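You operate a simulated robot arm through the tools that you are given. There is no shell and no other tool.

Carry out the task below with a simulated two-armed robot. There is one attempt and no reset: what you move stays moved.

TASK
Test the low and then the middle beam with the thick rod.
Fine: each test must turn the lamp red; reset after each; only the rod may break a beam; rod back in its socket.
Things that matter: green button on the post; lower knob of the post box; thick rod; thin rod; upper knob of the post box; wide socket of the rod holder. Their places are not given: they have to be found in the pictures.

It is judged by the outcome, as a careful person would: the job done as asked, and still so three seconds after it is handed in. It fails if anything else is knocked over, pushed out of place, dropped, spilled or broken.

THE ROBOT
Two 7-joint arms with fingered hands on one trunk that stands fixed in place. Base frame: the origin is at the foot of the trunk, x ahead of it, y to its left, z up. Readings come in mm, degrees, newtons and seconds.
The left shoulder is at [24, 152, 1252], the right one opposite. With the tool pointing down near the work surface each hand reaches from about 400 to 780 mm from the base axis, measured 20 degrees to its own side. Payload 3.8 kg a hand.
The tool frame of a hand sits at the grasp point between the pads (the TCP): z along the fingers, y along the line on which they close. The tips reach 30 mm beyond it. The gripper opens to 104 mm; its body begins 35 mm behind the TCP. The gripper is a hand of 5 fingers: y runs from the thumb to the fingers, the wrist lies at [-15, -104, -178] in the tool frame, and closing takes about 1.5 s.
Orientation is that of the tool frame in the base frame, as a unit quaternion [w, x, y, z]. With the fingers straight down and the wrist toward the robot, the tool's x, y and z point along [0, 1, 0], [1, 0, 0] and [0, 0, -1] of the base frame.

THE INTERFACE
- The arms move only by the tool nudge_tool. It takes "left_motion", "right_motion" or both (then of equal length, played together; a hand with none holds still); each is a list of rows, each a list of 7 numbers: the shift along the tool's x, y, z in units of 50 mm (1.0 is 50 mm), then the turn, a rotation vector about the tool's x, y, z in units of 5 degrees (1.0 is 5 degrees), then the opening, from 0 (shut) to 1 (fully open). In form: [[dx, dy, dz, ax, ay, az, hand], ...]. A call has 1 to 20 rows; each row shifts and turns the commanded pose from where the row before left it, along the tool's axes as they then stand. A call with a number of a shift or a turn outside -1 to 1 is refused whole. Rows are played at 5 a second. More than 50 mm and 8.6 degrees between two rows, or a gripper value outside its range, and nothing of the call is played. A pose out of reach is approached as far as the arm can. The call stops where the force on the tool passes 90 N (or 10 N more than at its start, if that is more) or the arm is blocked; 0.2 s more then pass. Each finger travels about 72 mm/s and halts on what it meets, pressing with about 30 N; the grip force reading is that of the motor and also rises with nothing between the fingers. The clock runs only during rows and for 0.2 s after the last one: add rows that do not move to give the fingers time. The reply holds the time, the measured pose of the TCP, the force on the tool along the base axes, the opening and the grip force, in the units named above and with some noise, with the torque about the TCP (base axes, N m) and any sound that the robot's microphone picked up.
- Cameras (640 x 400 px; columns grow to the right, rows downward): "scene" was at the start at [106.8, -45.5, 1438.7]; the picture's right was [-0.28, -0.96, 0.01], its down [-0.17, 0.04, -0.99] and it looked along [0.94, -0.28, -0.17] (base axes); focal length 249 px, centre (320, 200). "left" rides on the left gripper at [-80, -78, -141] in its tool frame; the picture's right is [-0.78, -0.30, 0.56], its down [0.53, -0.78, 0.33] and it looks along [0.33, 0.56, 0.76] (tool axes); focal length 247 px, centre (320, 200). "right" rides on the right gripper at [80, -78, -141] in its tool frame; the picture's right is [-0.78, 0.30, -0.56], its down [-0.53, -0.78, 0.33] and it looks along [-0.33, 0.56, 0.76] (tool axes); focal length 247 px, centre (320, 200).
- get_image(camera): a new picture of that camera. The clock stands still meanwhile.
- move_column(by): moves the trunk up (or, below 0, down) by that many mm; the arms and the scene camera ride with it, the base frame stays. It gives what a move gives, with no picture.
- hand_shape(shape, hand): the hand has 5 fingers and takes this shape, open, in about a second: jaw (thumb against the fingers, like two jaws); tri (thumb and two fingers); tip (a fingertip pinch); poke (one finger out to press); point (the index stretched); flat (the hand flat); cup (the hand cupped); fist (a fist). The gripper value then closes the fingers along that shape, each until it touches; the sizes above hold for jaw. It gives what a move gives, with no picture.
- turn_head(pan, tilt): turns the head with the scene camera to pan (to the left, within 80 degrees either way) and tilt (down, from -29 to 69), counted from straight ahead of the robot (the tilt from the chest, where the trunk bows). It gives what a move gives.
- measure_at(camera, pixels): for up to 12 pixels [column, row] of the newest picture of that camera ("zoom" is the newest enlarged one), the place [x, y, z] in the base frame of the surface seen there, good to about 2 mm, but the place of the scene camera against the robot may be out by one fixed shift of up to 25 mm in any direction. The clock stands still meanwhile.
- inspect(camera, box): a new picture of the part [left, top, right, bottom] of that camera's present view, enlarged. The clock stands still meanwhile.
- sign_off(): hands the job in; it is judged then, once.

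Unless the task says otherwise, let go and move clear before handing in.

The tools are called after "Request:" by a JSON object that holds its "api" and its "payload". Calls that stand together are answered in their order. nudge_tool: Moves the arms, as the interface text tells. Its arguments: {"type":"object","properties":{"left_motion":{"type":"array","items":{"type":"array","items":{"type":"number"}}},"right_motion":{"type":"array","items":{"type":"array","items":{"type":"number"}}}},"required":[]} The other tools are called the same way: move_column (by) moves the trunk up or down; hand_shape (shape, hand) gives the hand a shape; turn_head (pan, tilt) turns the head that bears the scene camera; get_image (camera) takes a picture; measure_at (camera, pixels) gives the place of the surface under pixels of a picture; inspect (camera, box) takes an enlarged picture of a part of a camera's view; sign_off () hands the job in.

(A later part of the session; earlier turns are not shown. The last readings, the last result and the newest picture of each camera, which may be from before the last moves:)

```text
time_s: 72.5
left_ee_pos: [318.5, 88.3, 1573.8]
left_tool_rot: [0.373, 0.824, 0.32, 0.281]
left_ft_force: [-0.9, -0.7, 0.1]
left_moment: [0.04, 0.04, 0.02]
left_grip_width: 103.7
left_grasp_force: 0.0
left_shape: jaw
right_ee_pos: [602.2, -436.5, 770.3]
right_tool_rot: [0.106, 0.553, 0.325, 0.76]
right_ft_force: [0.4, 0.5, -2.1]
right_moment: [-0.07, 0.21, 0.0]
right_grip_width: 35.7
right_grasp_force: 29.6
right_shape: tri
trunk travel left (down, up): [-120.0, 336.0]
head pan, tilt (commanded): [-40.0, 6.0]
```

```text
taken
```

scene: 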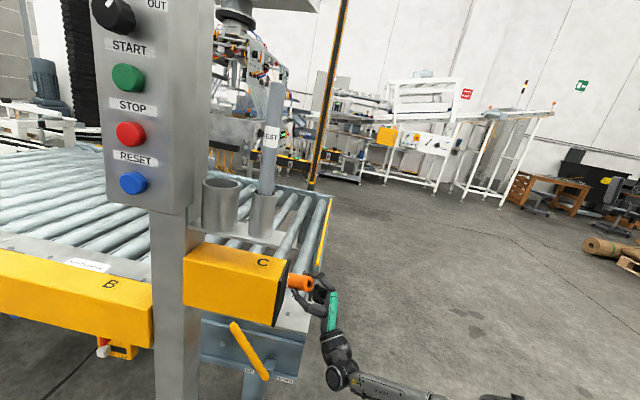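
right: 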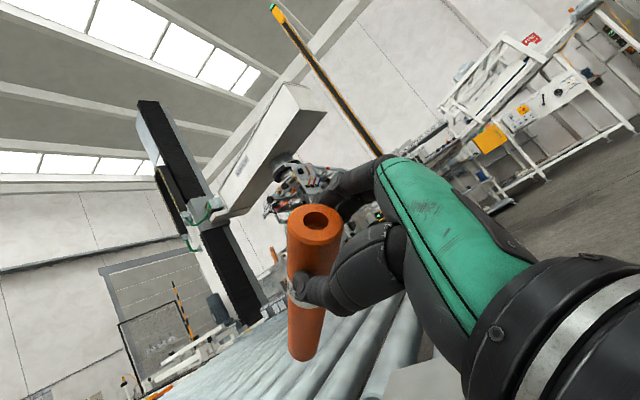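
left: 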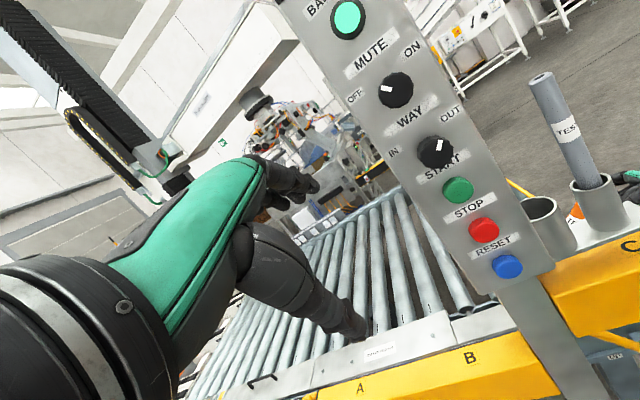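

Height kept, with more reach. Now I tilt the head up to see the lamp and push the rod toward the barrier at crossing height about z 700.

Request:
{"api": "turn_head", "payload": {"pan": -30, "tilt": -12}}

Request:
{"api": "nudge_tool", "payload": {"right_motion": [[0.03, -0.115, 0.265, 0, 0, 0, 0], [0.0615, -0.2314, 0.529, 0, 0, 0, 0], [0.03, -0.115, 0.265, 0, 0, 0, 0], [0, 0, 0, 0, 0, 0, 0]]}}

Request:
{"api": "get_image", "payload": {"camera": "scene"}}

Request:
{"api": "get_image", "payload": {"camera": "right"}}

```text
time_s: 73.4
left_ee_pos: [321.2, 88.6, 1573.5]
left_tool_rot: [0.372, 0.824, 0.321, 0.282]
left_ft_force: [-0.2, -0.4, -0.2]
left_moment: [-0.04, 0.01, -0.02]
left_grip_width: 103.6
left_grasp_force: 0.1
left_shape: jaw
right_ee_pos: [602.4, -436.2, 768.5]
right_tool_rot: [0.104, 0.552, 0.326, 0.76]
right_ft_force: [0.4, -0.8, -2.7]
right_moment: [-0.05, 0.23, 0.04]
right_grip_width: 35.6
right_grasp_force: 30.5
right_shape: tri
trunk travel left (down, up): [-120.0, 336.0]
head pan, tilt (commanded): [-30.0, -12.0]
```

```text
time_s: 74.4
left_ee_pos: [320.5, 88.2, 1572.1]
left_tool_rot: [0.372, 0.824, 0.321, 0.281]
left_ft_force: [-0.9, -0.5, 0.5]
left_moment: [-0.03, -0.04, -0.01]
left_grip_width: 103.6
left_grasp_force: 0.0
left_shape: jaw
right_ee_pos: [644.7, -394.1, 769.8]
right_tool_rot: [0.106, 0.553, 0.325, 0.76]
right_ft_force: [0.4, -0.3, -3.0]
right_moment: [-0.05, 0.19, -0.01]
right_grip_width: 35.4
right_grasp_force: 29.9
right_shape: tri
trunk travel left (down, up): [-120.0, 336.0]
head pan, tilt (commanded): [-30.0, -12.0]
```

```text
taken
```

scene: 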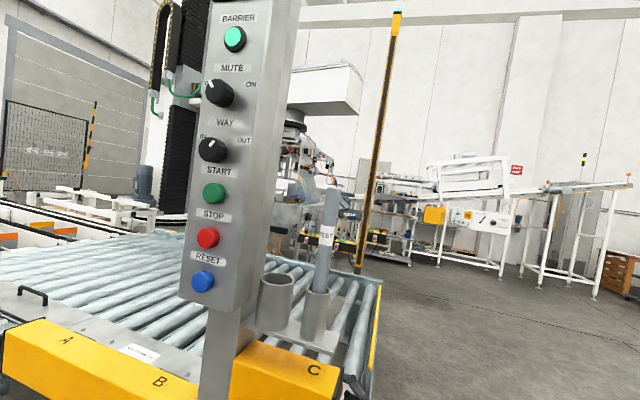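

```text
taken
```

right: 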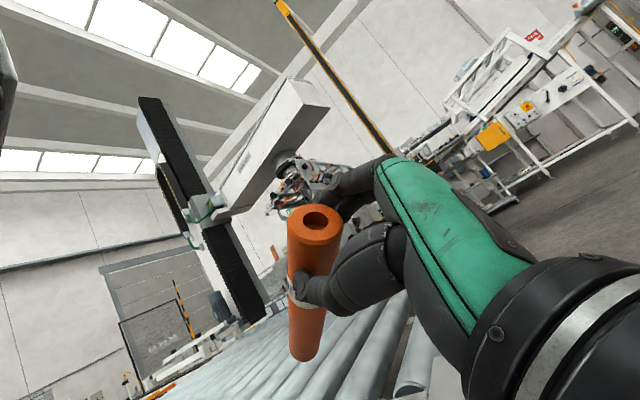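

Lamp green at (234,38) and the far lamp cyan at (396,14) — both are in view. Now I push the rod 62 mm further, through the barrier plane at z≈700.

Request:
{"api": "nudge_tool", "payload": {"right_motion": [[0.03, -0.115, 0.265, 0, 0, 0, 0], [0.0615, -0.2314, 0.529, 0, 0, 0, 0], [0.04, -0.15, 0.34, 0, 0, 0, 0], [0, 0, 0, 0, 0, 0, 0]]}}

Request:
{"api": "get_image", "payload": {"camera": "scene"}}

Request:
{"api": "get_image", "payload": {"camera": "right"}}

```text
time_s: 75.4
left_ee_pos: [320.1, 88.7, 1572.6]
left_tool_rot: [0.372, 0.825, 0.32, 0.281]
left_ft_force: [1.5, 0.3, -1.0]
left_moment: [-0.02, -0.01, -0.03]
left_grip_width: 103.8
left_grasp_force: 0.0
left_shape: jaw
right_ee_pos: [687.3, -350.3, 768.9]
right_tool_rot: [0.104, 0.553, 0.326, 0.76]
right_ft_force: [-0.6, 0.0, -1.9]
right_moment: [-0.06, 0.17, 0.02]
right_grip_width: 35.9
right_grasp_force: 30.5
right_shape: tri
trunk travel left (down, up): [-120.0, 336.0]
head pan, tilt (commanded): [-30.0, -12.0]
```

```text
taken
```

scene: 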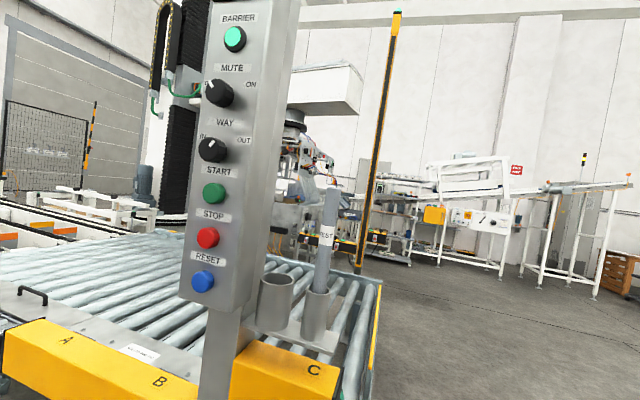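

```text
taken
```

right: 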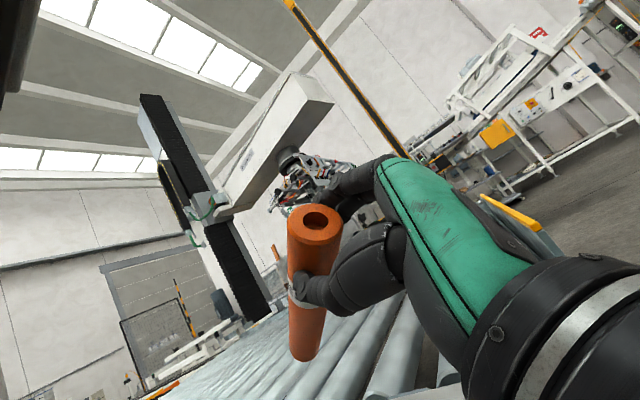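

The rod tip is now through the plane (tip about 37 mm beyond) at z≈702 and the lamp stays green, so no beam is at this height. I'll sweep slowly upward 50 mm and check again.

Request:
{"api": "nudge_tool", "payload": {"right_motion": [[0.193, 0.1525, 0.044, 0, 0, 0, 0], [0.193, 0.1525, 0.044, 0, 0, 0, 0], [0.193, 0.1525, 0.044, 0, 0, 0, 0], [0.193, 0.1525, 0.044, 0, 0, 0, 0], [0, 0, 0, 0, 0, 0, 0]]}}

Request:
{"api": "get_image", "payload": {"camera": "scene"}}

```text
time_s: 76.6
left_ee_pos: [321.0, 89.0, 1572.0]
left_tool_rot: [0.372, 0.824, 0.321, 0.281]
left_ft_force: [-0.4, -0.1, 0.5]
left_moment: [0.0, 0.01, 0.02]
left_grip_width: 103.7
left_grasp_force: 0.1
left_shape: jaw
right_ee_pos: [688.8, -352.2, 818.4]
right_tool_rot: [0.106, 0.554, 0.325, 0.759]
right_ft_force: [-0.2, 0.5, -1.7]
right_moment: [-0.05, 0.18, 0.0]
right_grip_width: 35.7
right_grasp_force: 29.6
right_shape: tri
trunk travel left (down, up): [-120.0, 336.0]
head pan, tilt (commanded): [-30.0, -12.0]
```

```text
taken
```

scene: 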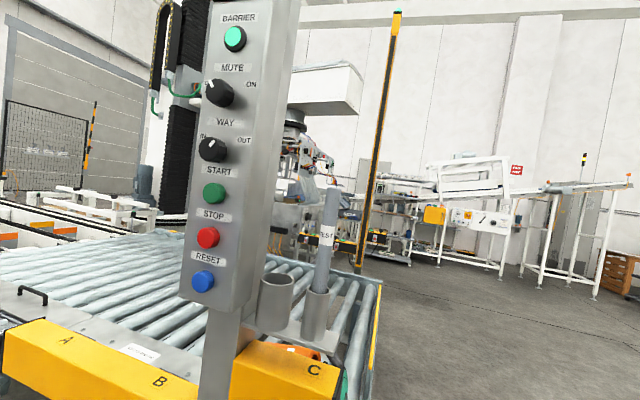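

Still green at crossing z≈752. I'll shift 45 mm rearward to keep clear of the C bar and go on sweeping up.

Request:
{"api": "nudge_tool", "payload": {"right_motion": [[-0.28, 0.309, 0.167, 0, 0, 0, 0], [-0.28, 0.309, 0.167, 0, 0, 0, 0], [0.193, 0.1525, 0.044, 0, 0, 0, 0], [0.193, 0.1525, 0.044, 0, 0, 0, 0], [0, 0, 0, 0, 0, 0, 0]]}}

Request:
{"api": "get_image", "payload": {"camera": "scene"}}

Request:
{"api": "get_image", "payload": {"camera": "right"}}

```text
time_s: 77.8
left_ee_pos: [320.4, 88.8, 1572.7]
left_tool_rot: [0.372, 0.824, 0.321, 0.281]
left_ft_force: [0.8, 0.7, -0.5]
left_moment: [-0.03, -0.02, 0.02]
left_grip_width: 103.6
left_grasp_force: 0.1
left_shape: jaw
right_ee_pos: [719.4, -383.0, 843.2]
right_tool_rot: [0.104, 0.552, 0.325, 0.76]
right_ft_force: [0.0, 0.5, -2.3]
right_moment: [-0.07, 0.19, -0.01]
right_grip_width: 35.7
right_grasp_force: 29.7
right_shape: tri
trunk travel left (down, up): [-120.0, 336.0]
head pan, tilt (commanded): [-30.0, -12.0]
```

```text
taken
```

scene: 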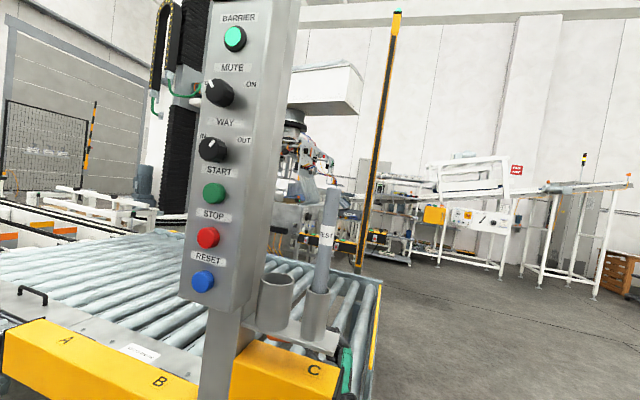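

```text
taken
```

right: 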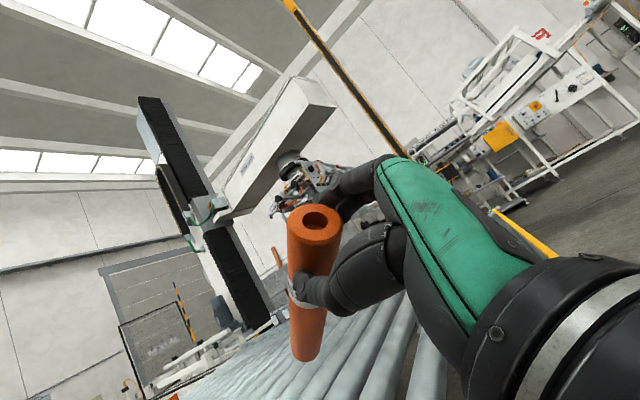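

Still green at z≈776, and the rod is unchanged in the hand. I continue the sweep upward.

Request:
{"api": "nudge_tool", "payload": {"right_motion": [[0.193, 0.1525, 0.044, 0, 0, 0, 0], [0.193, 0.1525, 0.044, 0, 0, 0, 0], [0.193, 0.1525, 0.044, 0, 0, 0, 0], [0.193, 0.1525, 0.044, 0, 0, 0, 0], [0, 0, 0, 0, 0, 0, 0]]}}

Request:
{"api": "inspect", "payload": {"camera": "scene", "box": [150, 0, 450, 250]}}

```text
time_s: 79.0
left_ee_pos: [320.8, 87.1, 1571.9]
left_tool_rot: [0.372, 0.825, 0.32, 0.281]
left_ft_force: [0.3, -0.9, -0.7]
left_moment: [0.02, 0.02, 0.03]
left_grip_width: 103.7
left_grasp_force: 0.0
left_shape: jaw
right_ee_pos: [718.8, -382.6, 894.2]
right_tool_rot: [0.104, 0.553, 0.326, 0.76]
right_ft_force: [-0.6, 0.1, -1.5]
right_moment: [-0.05, 0.18, 0.01]
right_grip_width: 35.6
right_grasp_force: 30.6
right_shape: tri
trunk travel left (down, up): [-120.0, 336.0]
head pan, tilt (commanded): [-30.0, -12.0]
```

```text
1.60 times, centred on (300, 125) of scene
```

zoom: 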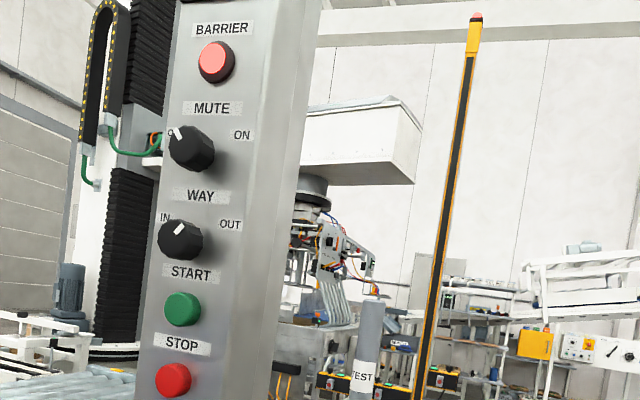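

The lamp at zoom (216,62) and the far lamp at (476,15) are now red: the low beam lies near z≈800–840. I'll withdraw the rod from the plane at the same height.

Request:
{"api": "nudge_tool", "payload": {"right_motion": [[-0.0318, 0.12, -0.274, 0, 0, 0, 0], [-0.0636, 0.239, -0.547, 0, 0, 0, 0], [-0.0636, 0.239, -0.547, 0, 0, 0, 0], [-0.0636, 0.239, -0.547, 0, 0, 0, 0], [-0.0636, 0.239, -0.547, 0, 0, 0, 0], [-0.0318, 0.12, -0.274, 0, 0, 0, 0], [0, 0, 0, 0, 0, 0, 0]]}}

Request:
{"api": "get_image", "payload": {"camera": "scene"}}

Request:
{"api": "get_image", "payload": {"camera": "right"}}

Request:
{"api": "get_image", "payload": {"camera": "left"}}

```text
time_s: 80.6
left_ee_pos: [320.6, 88.2, 1573.1]
left_tool_rot: [0.372, 0.824, 0.321, 0.281]
left_ft_force: [1.1, -0.6, -0.1]
left_moment: [0.02, -0.01, -0.03]
left_grip_width: 103.7
left_grasp_force: 0.0
left_shape: jaw
right_ee_pos: [613.9, -489.9, 895.0]
right_tool_rot: [0.105, 0.553, 0.324, 0.76]
right_ft_force: [0.6, -0.4, -2.6]
right_moment: [-0.02, 0.22, -0.01]
right_grip_width: 35.1
right_grasp_force: 30.4
right_shape: tri
trunk travel left (down, up): [-120.0, 336.0]
head pan, tilt (commanded): [-30.0, -12.0]
```

```text
taken
```

scene: 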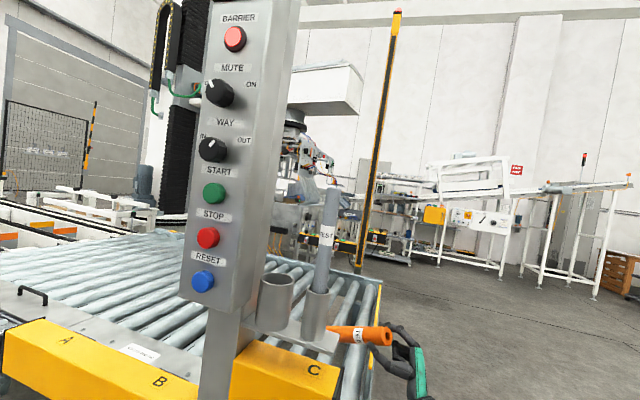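

```text
taken
```

right: 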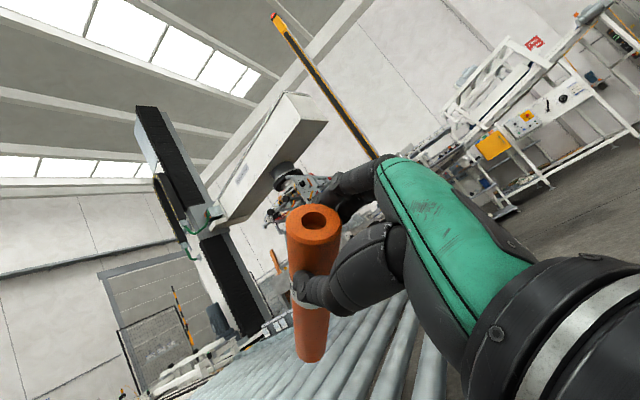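

```text
taken
```

left: 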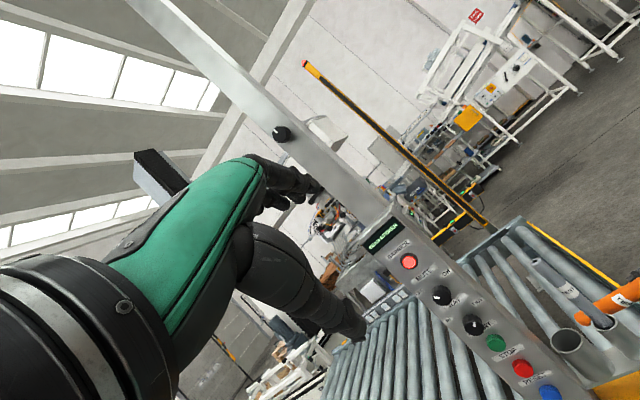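

The lamp stays red after withdrawal, so it needs RESET. I'll turn the left hand so its fingers point squarely at the panel (along (0.7,-0.7,0)) and bring it in front of the blue button at a distance, in the "poke" shape.

Request:
{"api": "hand_shape", "payload": {"hand": "left", "shape": "poke"}}

Request:
{"api": "nudge_tool", "payload": {"left_motion": [[0, 0, 0, -0.894, -0.208, -0.279, 1], [0, 0, 0, -0.894, -0.208, -0.279, 1], [0, 0, 0, -0.894, -0.208, -0.279, 1], [0, 0, 0, -0.894, -0.208, -0.279, 1], [0, 0, 0, -0.894, -0.208, -0.279, 1], [0, 0, 0, -0.894, -0.208, -0.279, 1], [0, 0, 0, -0.894, -0.208, -0.279, 1], [0, 0, 0, -0.894, -0.208, -0.279, 1], [0, 0, 0, 0, 0, 0, 1]]}}

Request:
{"api": "get_image", "payload": {"camera": "left"}}

```text
time_s: 81.5
left_ee_pos: [319.3, 87.6, 1573.7]
left_tool_rot: [0.373, 0.824, 0.32, 0.281]
left_ft_force: [-0.2, -0.2, 0.2]
left_moment: [-0.03, 0.02, -0.02]
left_grip_width: 0.0
left_grasp_force: 0.0
left_shape: poke
right_ee_pos: [612.6, -489.6, 894.6]
right_tool_rot: [0.105, 0.553, 0.326, 0.76]
right_ft_force: [0.6, 0.3, -2.7]
right_moment: [-0.04, 0.19, 0.03]
right_grip_width: 35.8
right_grasp_force: 29.5
right_shape: tri
trunk travel left (down, up): [-120.0, 336.0]
head pan, tilt (commanded): [-30.0, -12.0]
```

```text
time_s: 83.5
left_ee_pos: [319.1, 88.4, 1573.7]
left_tool_rot: [0.654, 0.653, 0.269, 0.269]
left_ft_force: [-0.3, -0.7, 0.4]
left_moment: [-0.02, -0.01, 0.03]
left_grip_width: 0.0
left_grasp_force: 0.0
left_shape: poke
right_ee_pos: [613.3, -489.4, 894.1]
right_tool_rot: [0.105, 0.554, 0.325, 0.76]
right_ft_force: [-0.6, 0.2, -2.1]
right_moment: [-0.05, 0.2, 0.0]
right_grip_width: 35.4
right_grasp_force: 30.3
right_shape: tri
trunk travel left (down, up): [-120.0, 336.0]
head pan, tilt (commanded): [-30.0, -12.0]
```

```text
taken
```

left: 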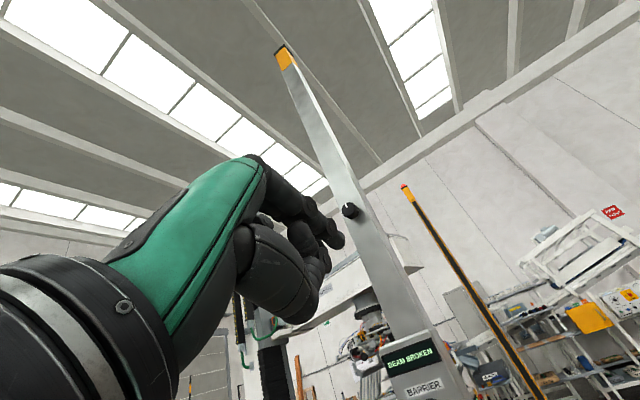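

The display reads "BEAM BROKEN". The left hand now points along the panel normal. I'll bring it down to a staging point in front of RESET and look at the poking finger.

Request:
{"api": "nudge_tool", "payload": {"left_motion": [[0.127, -0.85, 0.25, 0, 0, 0, 1], [0.127, -0.85, 0.25, 0, 0, 0, 1], [0.127, -0.85, 0.25, 0, 0, 0, 1], [0.127, -0.85, 0.25, 0, 0, 0, 1], [0.127, -0.85, 0.25, 0, 0, 0, 1], [0.127, -0.85, 0.25, 0, 0, 0, 1], [0.127, -0.85, 0.25, 0, 0, 0, 1], [0.127, -0.85, 0.25, 0, 0, 0, 1], [0.127, -0.85, 0.25, 0, 0, 0, 1], [0.127, -0.85, 0.25, 0, 0, 0, 1], [0.127, -0.85, 0.25, 0, 0, 0, 1], [0, 0, 0, 0, 0, 0, 1]]}}

Request:
{"api": "get_image", "payload": {"camera": "left"}}

Request:
{"api": "get_image", "payload": {"camera": "scene"}}

```text
time_s: 86.1
left_ee_pos: [473.8, 35.6, 1108.0]
left_tool_rot: [0.654, 0.653, 0.269, 0.27]
left_ft_force: [0.4, 0.4, -0.3]
left_moment: [0.0, 0.03, -0.02]
left_grip_width: 0.0
left_grasp_force: 0.0
left_shape: poke
left hand out of reach, approached as far as the arm can: row 8
right_ee_pos: [613.2, -489.1, 893.8]
right_tool_rot: [0.105, 0.553, 0.325, 0.76]
right_ft_force: [0.1, -0.5, -1.7]
right_moment: [-0.03, 0.2, 0.02]
right_grip_width: 35.4
right_grasp_force: 30.3
right_shape: tri
trunk travel left (down, up): [-120.0, 336.0]
head pan, tilt (commanded): [-30.0, -12.0]
```

```text
taken
```

left: 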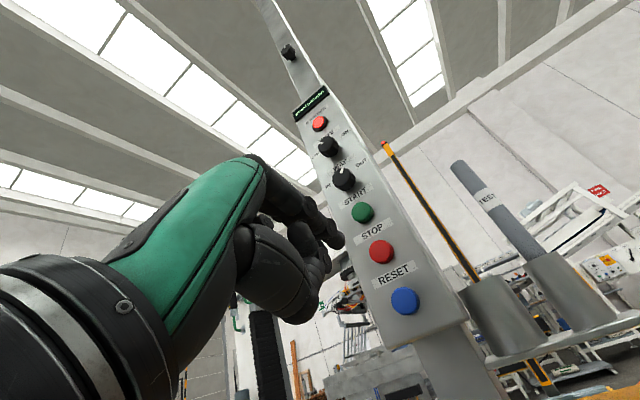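

```text
taken
```

scene: 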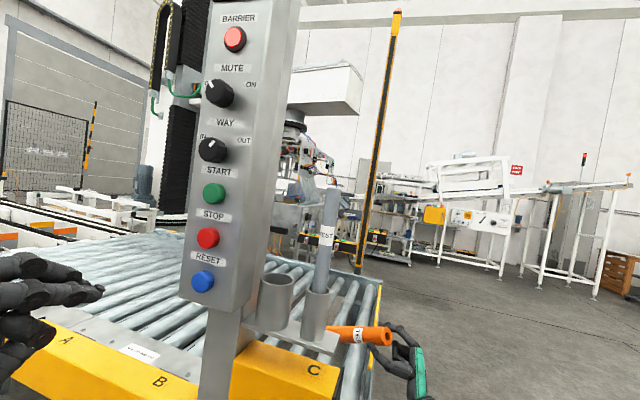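

The left hand is now in front of the panel at z 1108. I'll zoom in on its fingers to see which tip sticks out.

Request:
{"api": "inspect", "payload": {"camera": "scene", "box": [0, 230, 200, 400]}}

Request:
{"api": "inspect", "payload": {"camera": "left", "box": [220, 140, 440, 340]}}

Request:
{"api": "measure_at", "payload": {"camera": "left", "pixels": [[341, 241], [335, 232], [325, 215], [328, 262], [320, 285], [300, 300], [404, 300], [381, 250], [361, 211]]}}

Request:
{"api": "measure_at", "payload": {"camera": "scene", "pixels": [[100, 293], [80, 275], [50, 335], [70, 292], [40, 265], [202, 282], [207, 238], [214, 193], [20, 300]]}}

```text
2.35 times, centred on (100, 315) of scene
```

zoom: 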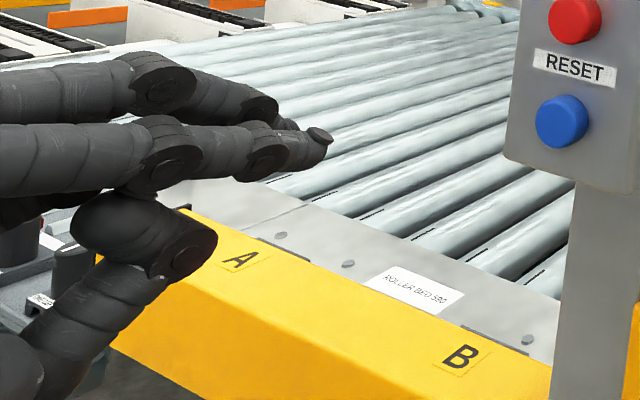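

```text
2.00 times, centred on (330, 240) of left
```

zoom: 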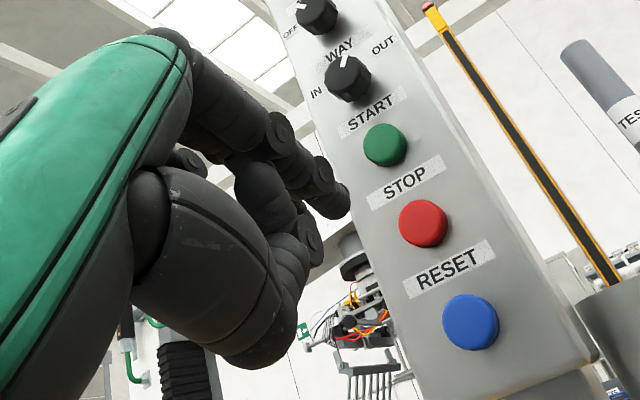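

```text
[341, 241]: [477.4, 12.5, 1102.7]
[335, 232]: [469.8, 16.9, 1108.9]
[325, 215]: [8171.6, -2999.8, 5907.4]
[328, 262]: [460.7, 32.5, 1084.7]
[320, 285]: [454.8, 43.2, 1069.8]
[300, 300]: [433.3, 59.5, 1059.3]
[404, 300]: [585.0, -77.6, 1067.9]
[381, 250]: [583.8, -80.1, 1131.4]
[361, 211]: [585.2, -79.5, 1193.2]
```

```text
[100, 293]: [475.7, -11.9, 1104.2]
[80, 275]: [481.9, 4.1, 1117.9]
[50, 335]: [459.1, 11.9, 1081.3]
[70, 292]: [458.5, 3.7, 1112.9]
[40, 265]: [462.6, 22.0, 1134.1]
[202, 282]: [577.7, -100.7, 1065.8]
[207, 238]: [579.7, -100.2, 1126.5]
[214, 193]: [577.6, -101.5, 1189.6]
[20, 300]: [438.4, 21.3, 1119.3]
```

The extended index tip is about 25 mm ahead of and 14 mm to the right of the TCP. I'll move to roughly 25 mm short of RESET (centre ≈ (584,-79,1073)) and check alignment.

Request:
{"api": "nudge_tool", "payload": {"left_motion": [[0.083, -0.22, 0.7, 0, 0, 0, 1], [0.083, -0.22, 0.7, 0, 0, 0, 1], [0.083, -0.22, 0.7, 0, 0, 0, 1], [0, 0, 0, 0, 0, 0, 1]]}}

Request:
{"api": "get_image", "payload": {"camera": "left"}}

Request:
{"api": "inspect", "payload": {"camera": "scene", "box": [100, 200, 260, 340]}}

```text
time_s: 87.1
left_ee_pos: [555.0, -28.6, 1074.9]
left_tool_rot: [0.654, 0.654, 0.269, 0.269]
left_ft_force: [-0.5, 0.4, 0.3]
left_moment: [-0.01, 0.04, 0.02]
left_grip_width: 0.0
left_grasp_force: 0.1
left_shape: poke
right_ee_pos: [612.7, -489.7, 894.3]
right_tool_rot: [0.106, 0.553, 0.325, 0.76]
right_ft_force: [-0.2, -0.3, -1.6]
right_moment: [-0.06, 0.24, 0.0]
right_grip_width: 35.6
right_grasp_force: 30.1
right_shape: tri
trunk travel left (down, up): [-120.0, 336.0]
head pan, tilt (commanded): [-30.0, -12.0]
```

```text
taken
```

left: 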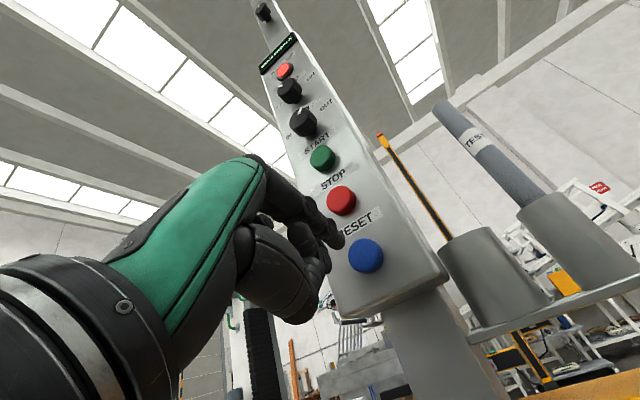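

```text
2.86 times, centred on (180, 270) of scene
```

zoom: 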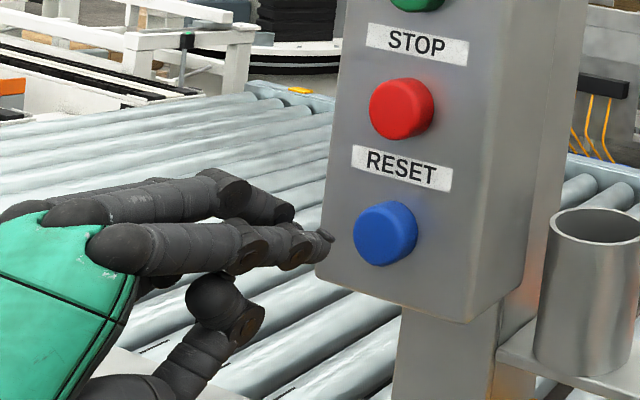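

Only the index is extended; its tip is at zoom (330,240) beside the blue button at (385,233). I'll measure both in the zoom to refine the aim.

Request:
{"api": "measure_at", "payload": {"camera": "zoom", "pixels": [[326, 240], [318, 236], [310, 250], [385, 233], [370, 235], [400, 225], [385, 255], [385, 208], [405, 108]]}}

Request:
{"api": "measure_at", "payload": {"camera": "left", "pixels": [[341, 241], [336, 232], [366, 255], [355, 248], [375, 262], [366, 243], [366, 268]]}}

```text
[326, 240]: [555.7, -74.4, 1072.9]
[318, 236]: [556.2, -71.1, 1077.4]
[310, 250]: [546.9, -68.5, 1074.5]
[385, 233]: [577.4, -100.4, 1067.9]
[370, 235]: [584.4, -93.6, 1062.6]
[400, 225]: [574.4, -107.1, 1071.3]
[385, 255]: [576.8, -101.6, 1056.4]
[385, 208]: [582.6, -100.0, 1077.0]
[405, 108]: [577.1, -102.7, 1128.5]
```

```text
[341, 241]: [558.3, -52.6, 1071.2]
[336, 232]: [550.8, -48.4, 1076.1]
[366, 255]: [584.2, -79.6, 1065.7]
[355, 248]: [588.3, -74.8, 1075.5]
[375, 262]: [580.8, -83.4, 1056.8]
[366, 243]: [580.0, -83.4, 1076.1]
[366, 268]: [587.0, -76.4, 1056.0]
```

The tip is about 35 mm from the button along the press direction and 5 mm high. I'll correct and advance to just touch, then press gently.

Request:
{"api": "nudge_tool", "payload": {"left_motion": [[-0.04, -0.1, 0.25, 0, 0, 0, 1], [0, 0, 0.25, 0, 0, 0, 1], [0, 0, 0.16, 0, 0, 0, 1], [0, 0, 0.08, 0, 0, 0, 1], [0, 0, 0.06, 0, 0, 0, 1], [0, 0, 0, 0, 0, 0, 1]]}}

Request:
{"api": "get_image", "payload": {"camera": "scene"}}

Request:
{"api": "inspect", "payload": {"camera": "scene", "box": [100, 200, 260, 340]}}

```text
time_s: 88.5
left_ee_pos: [578.5, -54.8, 1074.2]
left_tool_rot: [0.656, 0.652, 0.267, 0.27]
left_ft_force: [-18.8, 11.7, 2.4]
left_moment: [-0.08, -0.09, -0.3]
left_grip_width: 0.3
left_grasp_force: 0.0
left_shape: poke
right_ee_pos: [611.0, -488.2, 899.2]
right_tool_rot: [0.106, 0.551, 0.325, 0.761]
right_ft_force: [0.1, 0.7, -2.6]
right_moment: [-0.02, 0.22, -0.01]
right_grip_width: 35.7
right_grasp_force: 29.9
right_shape: tri
trunk travel left (down, up): [-120.0, 336.0]
head pan, tilt (commanded): [-30.0, -12.0]
heard: click
```

```text
taken
```

scene: 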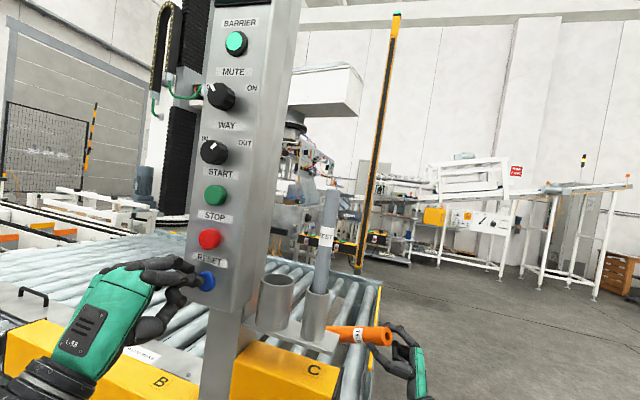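

```text
2.86 times, centred on (180, 270) of scene
```

zoom: 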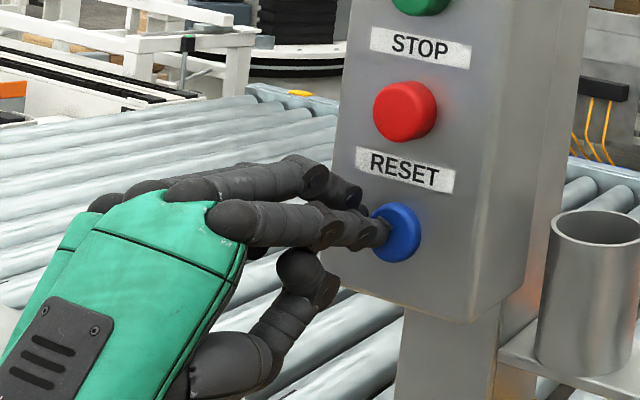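

A click was heard and the lamp at (236,43) is green again. I'll draw the left hand back 120 mm.

Request:
{"api": "nudge_tool", "payload": {"left_motion": [[0, 0, -0.2, 0, 0, 0, 1], [0, 0, -0.5, 0, 0, 0, 1], [0, 0, -0.8, 0, 0, 0, 1], [0, 0, -0.9, 0, 0, 0, 1], [0, 0, 0, 0, 0, 0, 1]]}}

Request:
{"api": "get_image", "payload": {"camera": "scene"}}

Request:
{"api": "get_image", "payload": {"camera": "right"}}

```text
time_s: 89.7
left_ee_pos: [499.1, 26.3, 1070.9]
left_tool_rot: [0.654, 0.654, 0.269, 0.269]
left_ft_force: [1.0, -1.0, -0.1]
left_moment: [-0.01, -0.02, 0.02]
left_grip_width: 0.0
left_grasp_force: 0.0
left_shape: poke
right_ee_pos: [614.1, -489.1, 894.2]
right_tool_rot: [0.104, 0.554, 0.325, 0.76]
right_ft_force: [-1.0, -0.8, -2.9]
right_moment: [-0.04, 0.22, -0.02]
right_grip_width: 35.6
right_grasp_force: 29.7
right_shape: tri
trunk travel left (down, up): [-120.0, 336.0]
head pan, tilt (commanded): [-30.0, -12.0]
```

```text
taken
```

scene: 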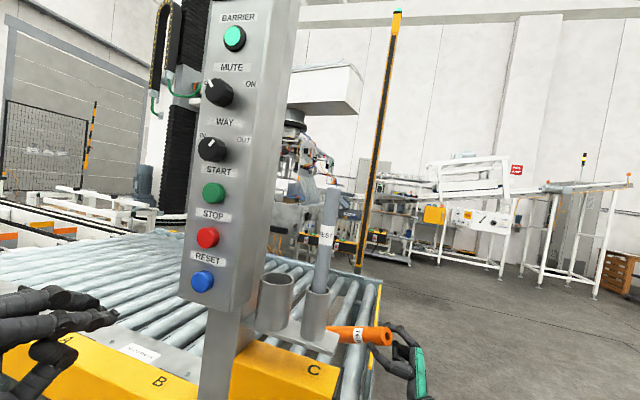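

```text
taken
```

right: 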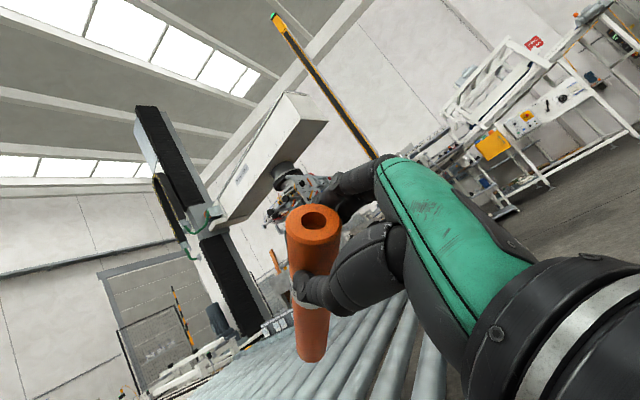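

The low test is done: red, withdrawn, reset to green. For the middle beam I need more height, so I'll raise the trunk by 105 mm with the rod well clear of the plane.

Request:
{"api": "move_column", "payload": {"by": 105}}

Request:
{"api": "turn_head", "payload": {"pan": -32, "tilt": 0}}

Request:
{"api": "get_image", "payload": {"camera": "scene"}}

Request:
{"api": "get_image", "payload": {"camera": "right"}}

```text
time_s: 91.0
left_ee_pos: [499.0, 27.7, 1174.8]
left_tool_rot: [0.654, 0.654, 0.269, 0.269]
left_ft_force: [0.3, -0.3, 0.4]
left_moment: [0.01, 0.01, 0.01]
left_grip_width: 0.0
left_grasp_force: 0.0
left_shape: poke
right_ee_pos: [613.9, -489.4, 997.7]
right_tool_rot: [0.105, 0.554, 0.325, 0.759]
right_ft_force: [-0.2, -0.3, -2.5]
right_moment: [-0.06, 0.23, 0.0]
right_grip_width: 35.5
right_grasp_force: 30.0
right_shape: tri
trunk travel left (down, up): [-225.0, 231.0]
head pan, tilt (commanded): [-30.0, -12.0]
```

```text
time_s: 91.8
left_ee_pos: [497.9, 28.1, 1174.5]
left_tool_rot: [0.654, 0.653, 0.27, 0.27]
left_ft_force: [0.2, 0.5, 0.0]
left_moment: [-0.01, 0.02, 0.02]
left_grip_width: 0.0
left_grasp_force: 0.1
left_shape: poke
right_ee_pos: [613.3, -488.8, 998.6]
right_tool_rot: [0.104, 0.553, 0.326, 0.76]
right_ft_force: [-0.5, -0.2, -2.3]
right_moment: [-0.04, 0.22, 0.0]
right_grip_width: 35.5
right_grasp_force: 29.8
right_shape: tri
trunk travel left (down, up): [-225.0, 231.0]
head pan, tilt (commanded): [-32.0, 0.0]
```

```text
taken
```

scene: 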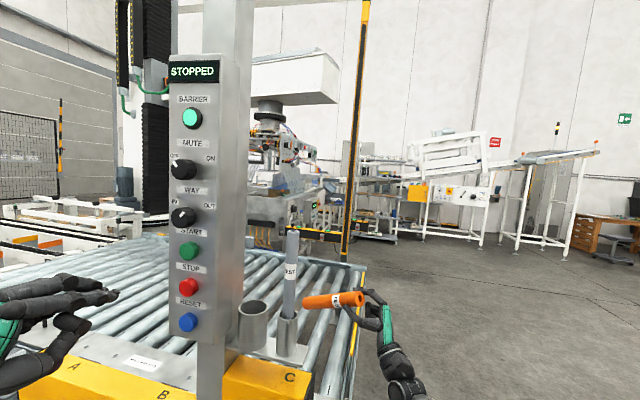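

```text
taken
```

right: 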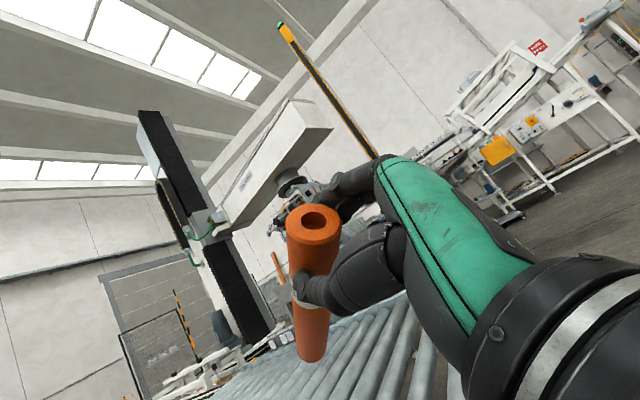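

Pure translation this time; display reads STOPPED and the lamp is green. I'll enter the plane at crossing height z≈930, safely above the low beam.

Request:
{"api": "nudge_tool", "payload": {"right_motion": [[0.0318, -0.12, 0.274, 0, 0, 0, 0], [0.0636, -0.239, 0.547, 0, 0, 0, 0], [0.0636, -0.239, 0.547, 0, 0, 0, 0], [0.0636, -0.239, 0.547, 0, 0, 0, 0], [0.0636, -0.239, 0.547, 0, 0, 0, 0], [0.0318, -0.12, 0.274, 0, 0, 0, 0], [0, 0, 0, 0, 0, 0, 0]]}}

Request:
{"api": "get_image", "payload": {"camera": "scene"}}

Request:
{"api": "get_image", "payload": {"camera": "right"}}

```text
time_s: 93.4
left_ee_pos: [499.3, 27.0, 1175.6]
left_tool_rot: [0.655, 0.653, 0.269, 0.269]
left_ft_force: [0.0, -1.1, -1.0]
left_moment: [-0.01, 0.0, -0.01]
left_grip_width: 0.0
left_grasp_force: 0.1
left_shape: poke
right_ee_pos: [720.1, -382.3, 1000.0]
right_tool_rot: [0.106, 0.554, 0.325, 0.759]
right_ft_force: [0.5, 0.3, -2.9]
right_moment: [-0.02, 0.24, 0.0]
right_grip_width: 35.4
right_grasp_force: 29.9
right_shape: tri
trunk travel left (down, up): [-225.0, 231.0]
head pan, tilt (commanded): [-32.0, 0.0]
```

```text
taken
```

scene: 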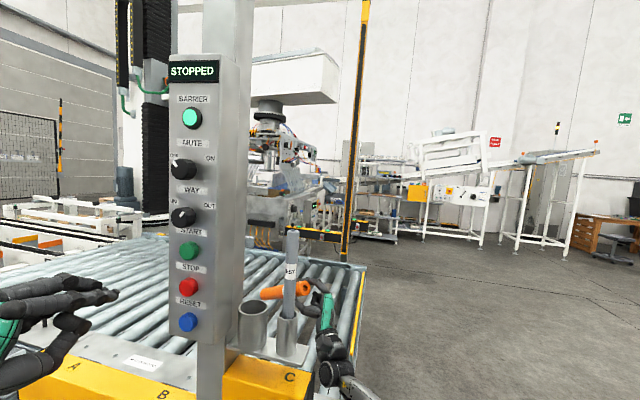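

```text
taken
```

right: 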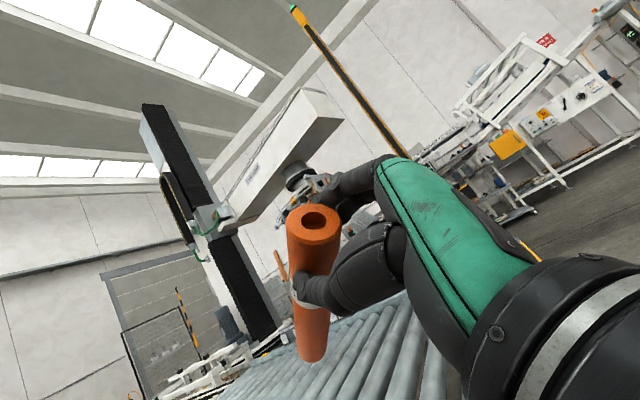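

Green with the rod through the plane at z≈933. I'll sweep up 60 mm at a time, watching the lamp.

Request:
{"api": "nudge_tool", "payload": {"right_motion": [[0.193, 0.1525, 0.044, 0, 0, 0, 0], [0.232, 0.183, 0.053, 0, 0, 0, 0], [0.232, 0.183, 0.053, 0, 0, 0, 0], [0.232, 0.183, 0.053, 0, 0, 0, 0], [0, 0, 0, 0, 0, 0, 0]]}}

Request:
{"api": "inspect", "payload": {"camera": "scene", "box": [140, 0, 400, 340]}}

```text
time_s: 94.6
left_ee_pos: [498.7, 26.8, 1175.8]
left_tool_rot: [0.654, 0.653, 0.27, 0.27]
left_ft_force: [0.1, 0.1, -0.3]
left_moment: [0.04, 0.01, -0.01]
left_grip_width: 0.0
left_grasp_force: 0.0
left_shape: poke
right_ee_pos: [719.0, -382.5, 1057.1]
right_tool_rot: [0.105, 0.554, 0.325, 0.759]
right_ft_force: [0.1, -0.8, -1.1]
right_moment: [-0.03, 0.19, 0.02]
right_grip_width: 35.5
right_grasp_force: 30.0
right_shape: tri
trunk travel left (down, up): [-225.0, 231.0]
head pan, tilt (commanded): [-32.0, 0.0]
```

```text
1.18 times, centred on (270, 170) of scene
```

zoom: 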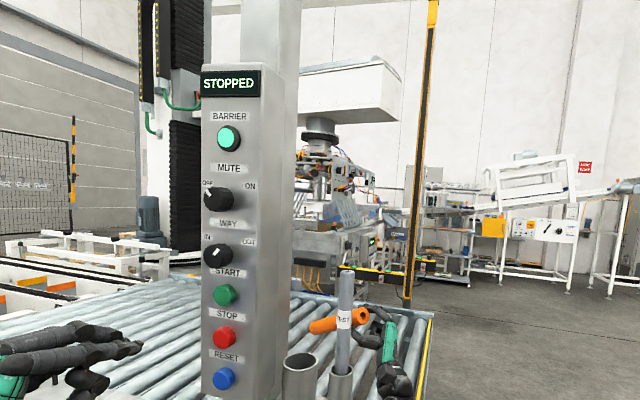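

Still green at crossing z≈990. I continue upward.

Request:
{"api": "nudge_tool", "payload": {"right_motion": [[0.193, 0.1525, 0.044, 0, 0, 0, 0], [0.232, 0.183, 0.053, 0, 0, 0, 0], [0.232, 0.183, 0.053, 0, 0, 0, 0], [0.232, 0.183, 0.053, 0, 0, 0, 0], [0, 0, 0, 0, 0, 0, 0]]}}

Request:
{"api": "get_image", "payload": {"camera": "scene"}}

Request:
{"api": "get_image", "payload": {"camera": "right"}}

```text
time_s: 95.8
left_ee_pos: [500.4, 27.3, 1175.0]
left_tool_rot: [0.654, 0.653, 0.27, 0.269]
left_ft_force: [-0.6, -0.3, -0.3]
left_moment: [0.0, 0.02, -0.04]
left_grip_width: 0.3
left_grasp_force: 0.0
left_shape: poke
right_ee_pos: [719.2, -381.5, 1113.4]
right_tool_rot: [0.104, 0.553, 0.325, 0.76]
right_ft_force: [-0.4, 0.8, -2.3]
right_moment: [-0.03, 0.21, 0.02]
right_grip_width: 35.4
right_grasp_force: 30.1
right_shape: tri
trunk travel left (down, up): [-225.0, 231.0]
head pan, tilt (commanded): [-32.0, 0.0]
```

```text
taken
```

scene: 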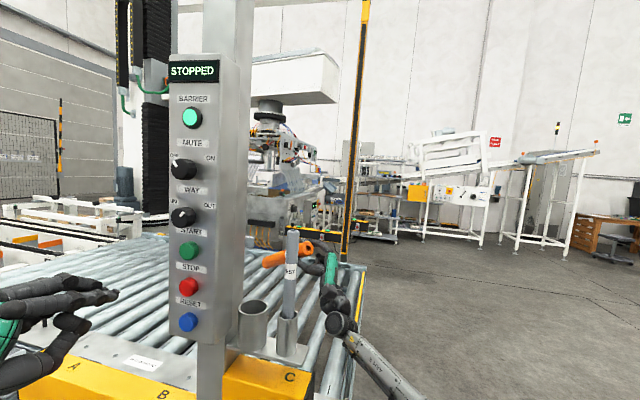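

```text
taken
```

right: 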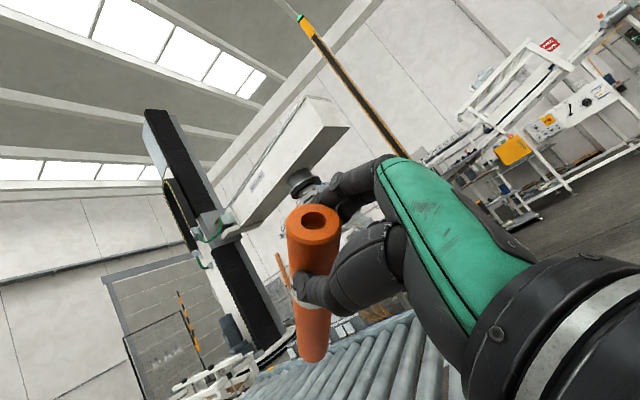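

Green at crossing z≈1046, rod unchanged in the hand. I continue upward.

Request:
{"api": "nudge_tool", "payload": {"right_motion": [[0.193, 0.1525, 0.044, 0, 0, 0, 0], [0.232, 0.183, 0.053, 0, 0, 0, 0], [0.232, 0.183, 0.053, 0, 0, 0, 0], [0.232, 0.183, 0.053, 0, 0, 0, 0], [0, 0, 0, 0, 0, 0, 0]]}}

Request:
{"api": "inspect", "payload": {"camera": "scene", "box": [140, 0, 400, 340]}}

```text
time_s: 97.0
left_ee_pos: [498.0, 27.2, 1175.9]
left_tool_rot: [0.654, 0.653, 0.27, 0.27]
left_ft_force: [0.4, 0.0, 0.0]
left_moment: [-0.03, -0.03, -0.01]
left_grip_width: 0.2
left_grasp_force: 0.0
left_shape: poke
right_ee_pos: [719.0, -384.6, 1172.9]
right_tool_rot: [0.104, 0.553, 0.325, 0.76]
right_ft_force: [0.0, -0.1, -2.1]
right_moment: [-0.04, 0.21, 0.03]
right_grip_width: 35.6
right_grasp_force: 29.9
right_shape: tri
trunk travel left (down, up): [-225.0, 231.0]
head pan, tilt (commanded): [-32.0, 0.0]
```

```text
1.18 times, centred on (270, 170) of scene
```

zoom: 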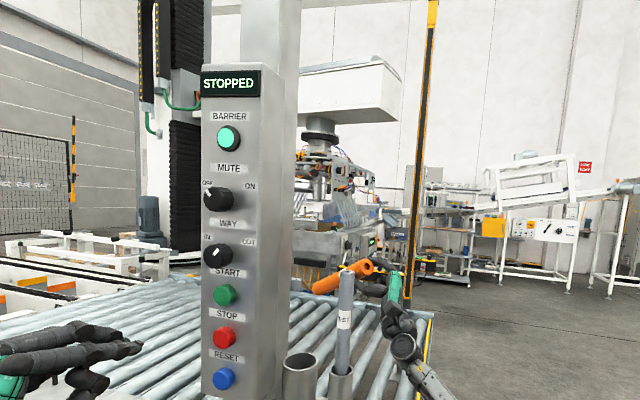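

Green at crossing z≈1105. Next step upward.

Request:
{"api": "nudge_tool", "payload": {"right_motion": [[0.193, 0.1525, 0.044, 0, 0, 0, 0], [0.232, 0.183, 0.053, 0, 0, 0, 0], [0.232, 0.183, 0.053, 0, 0, 0, 0], [0.232, 0.183, 0.053, 0, 0, 0, 0], [0, 0, 0, 0, 0, 0, 0]]}}

Request:
{"api": "get_image", "payload": {"camera": "scene"}}

Request:
{"api": "get_image", "payload": {"camera": "right"}}

```text
time_s: 98.2
left_ee_pos: [498.9, 27.5, 1177.2]
left_tool_rot: [0.655, 0.653, 0.269, 0.269]
left_ft_force: [-0.6, -0.9, 0.1]
left_moment: [-0.01, -0.05, 0.02]
left_grip_width: 0.0
left_grasp_force: 0.0
left_shape: poke
right_ee_pos: [719.1, -383.8, 1229.1]
right_tool_rot: [0.104, 0.553, 0.324, 0.76]
right_ft_force: [-0.2, -0.6, -2.4]
right_moment: [-0.04, 0.22, -0.01]
right_grip_width: 35.6
right_grasp_force: 29.7
right_shape: tri
trunk travel left (down, up): [-225.0, 231.0]
head pan, tilt (commanded): [-32.0, 0.0]
```

```text
taken
```

scene: 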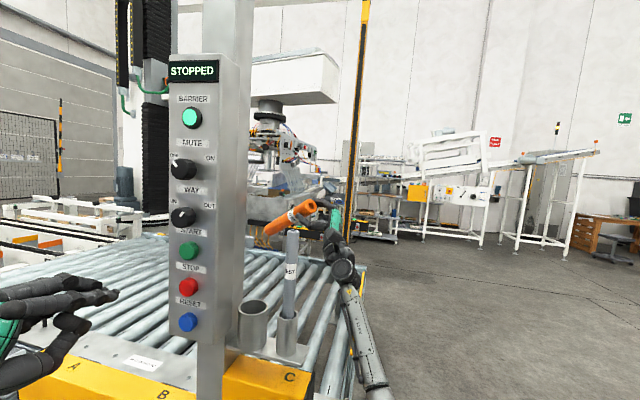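

```text
taken
```

right: 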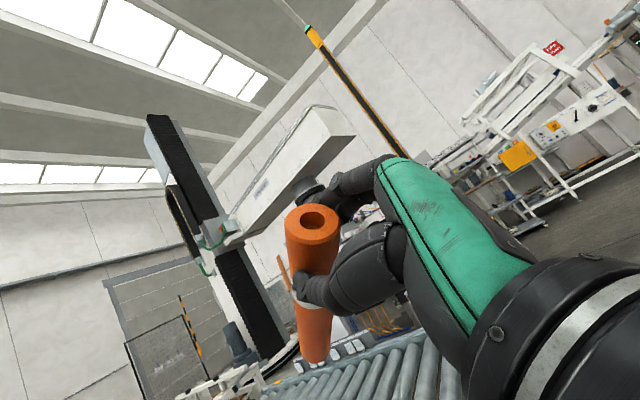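

Green at crossing z≈1162. Continue upward.

Request:
{"api": "nudge_tool", "payload": {"right_motion": [[0.193, 0.1525, 0.044, 0, 0, 0, 0], [0.232, 0.183, 0.053, 0, 0, 0, 0], [0.232, 0.183, 0.053, 0, 0, 0, 0], [0.232, 0.183, 0.053, 0, 0, 0, 0], [0, 0, 0, 0, 0, 0, 0]]}}

Request:
{"api": "get_image", "payload": {"camera": "scene"}}

```text
time_s: 99.4
left_ee_pos: [497.9, 27.6, 1175.7]
left_tool_rot: [0.654, 0.653, 0.269, 0.269]
left_ft_force: [0.1, 0.0, -0.5]
left_moment: [-0.03, -0.03, 0.02]
left_grip_width: 0.0
left_grasp_force: 0.1
left_shape: poke
right_ee_pos: [718.3, -382.0, 1288.1]
right_tool_rot: [0.105, 0.554, 0.325, 0.759]
right_ft_force: [0.5, -0.3, -2.2]
right_moment: [-0.04, 0.22, -0.02]
right_grip_width: 35.8
right_grasp_force: 30.0
right_shape: tri
trunk travel left (down, up): [-225.0, 231.0]
head pan, tilt (commanded): [-32.0, 0.0]
```

```text
taken
```

scene: 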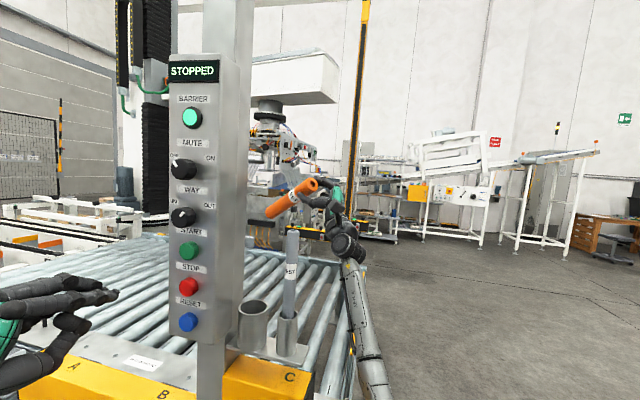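

Green at crossing z≈1221. Continue upward.

Request:
{"api": "nudge_tool", "payload": {"right_motion": [[0.193, 0.1525, 0.044, 0, 0, 0, 0], [0.232, 0.183, 0.053, 0, 0, 0, 0], [0.232, 0.183, 0.053, 0, 0, 0, 0], [0.232, 0.183, 0.053, 0, 0, 0, 0], [0, 0, 0, 0, 0, 0, 0]]}}

Request:
{"api": "get_image", "payload": {"camera": "scene"}}

Request:
{"api": "get_image", "payload": {"camera": "right"}}

```text
time_s: 100.6
left_ee_pos: [498.0, 28.1, 1175.4]
left_tool_rot: [0.654, 0.654, 0.269, 0.269]
left_ft_force: [-0.2, 0.1, 0.0]
left_moment: [-0.01, -0.01, -0.02]
left_grip_width: 0.2
left_grasp_force: 0.1
left_shape: poke
right_ee_pos: [719.1, -383.3, 1344.0]
right_tool_rot: [0.104, 0.553, 0.325, 0.76]
right_ft_force: [0.3, -0.2, -2.5]
right_moment: [0.01, 0.2, 0.0]
right_grip_width: 35.8
right_grasp_force: 30.5
right_shape: tri
trunk travel left (down, up): [-225.0, 231.0]
head pan, tilt (commanded): [-32.0, 0.0]
```

```text
taken
```

scene: 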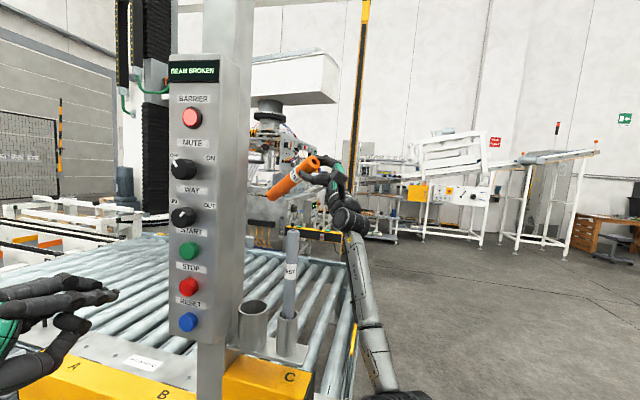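

```text
taken
```

right: 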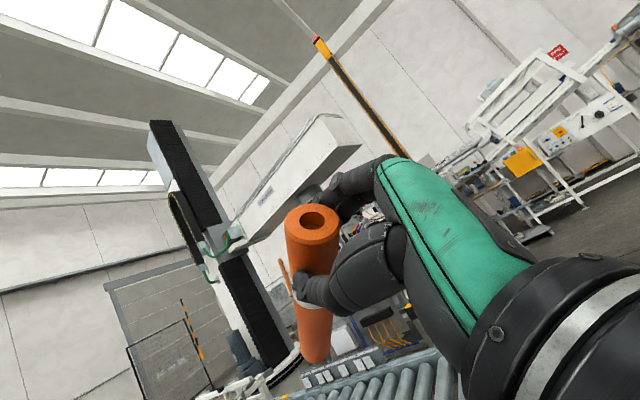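

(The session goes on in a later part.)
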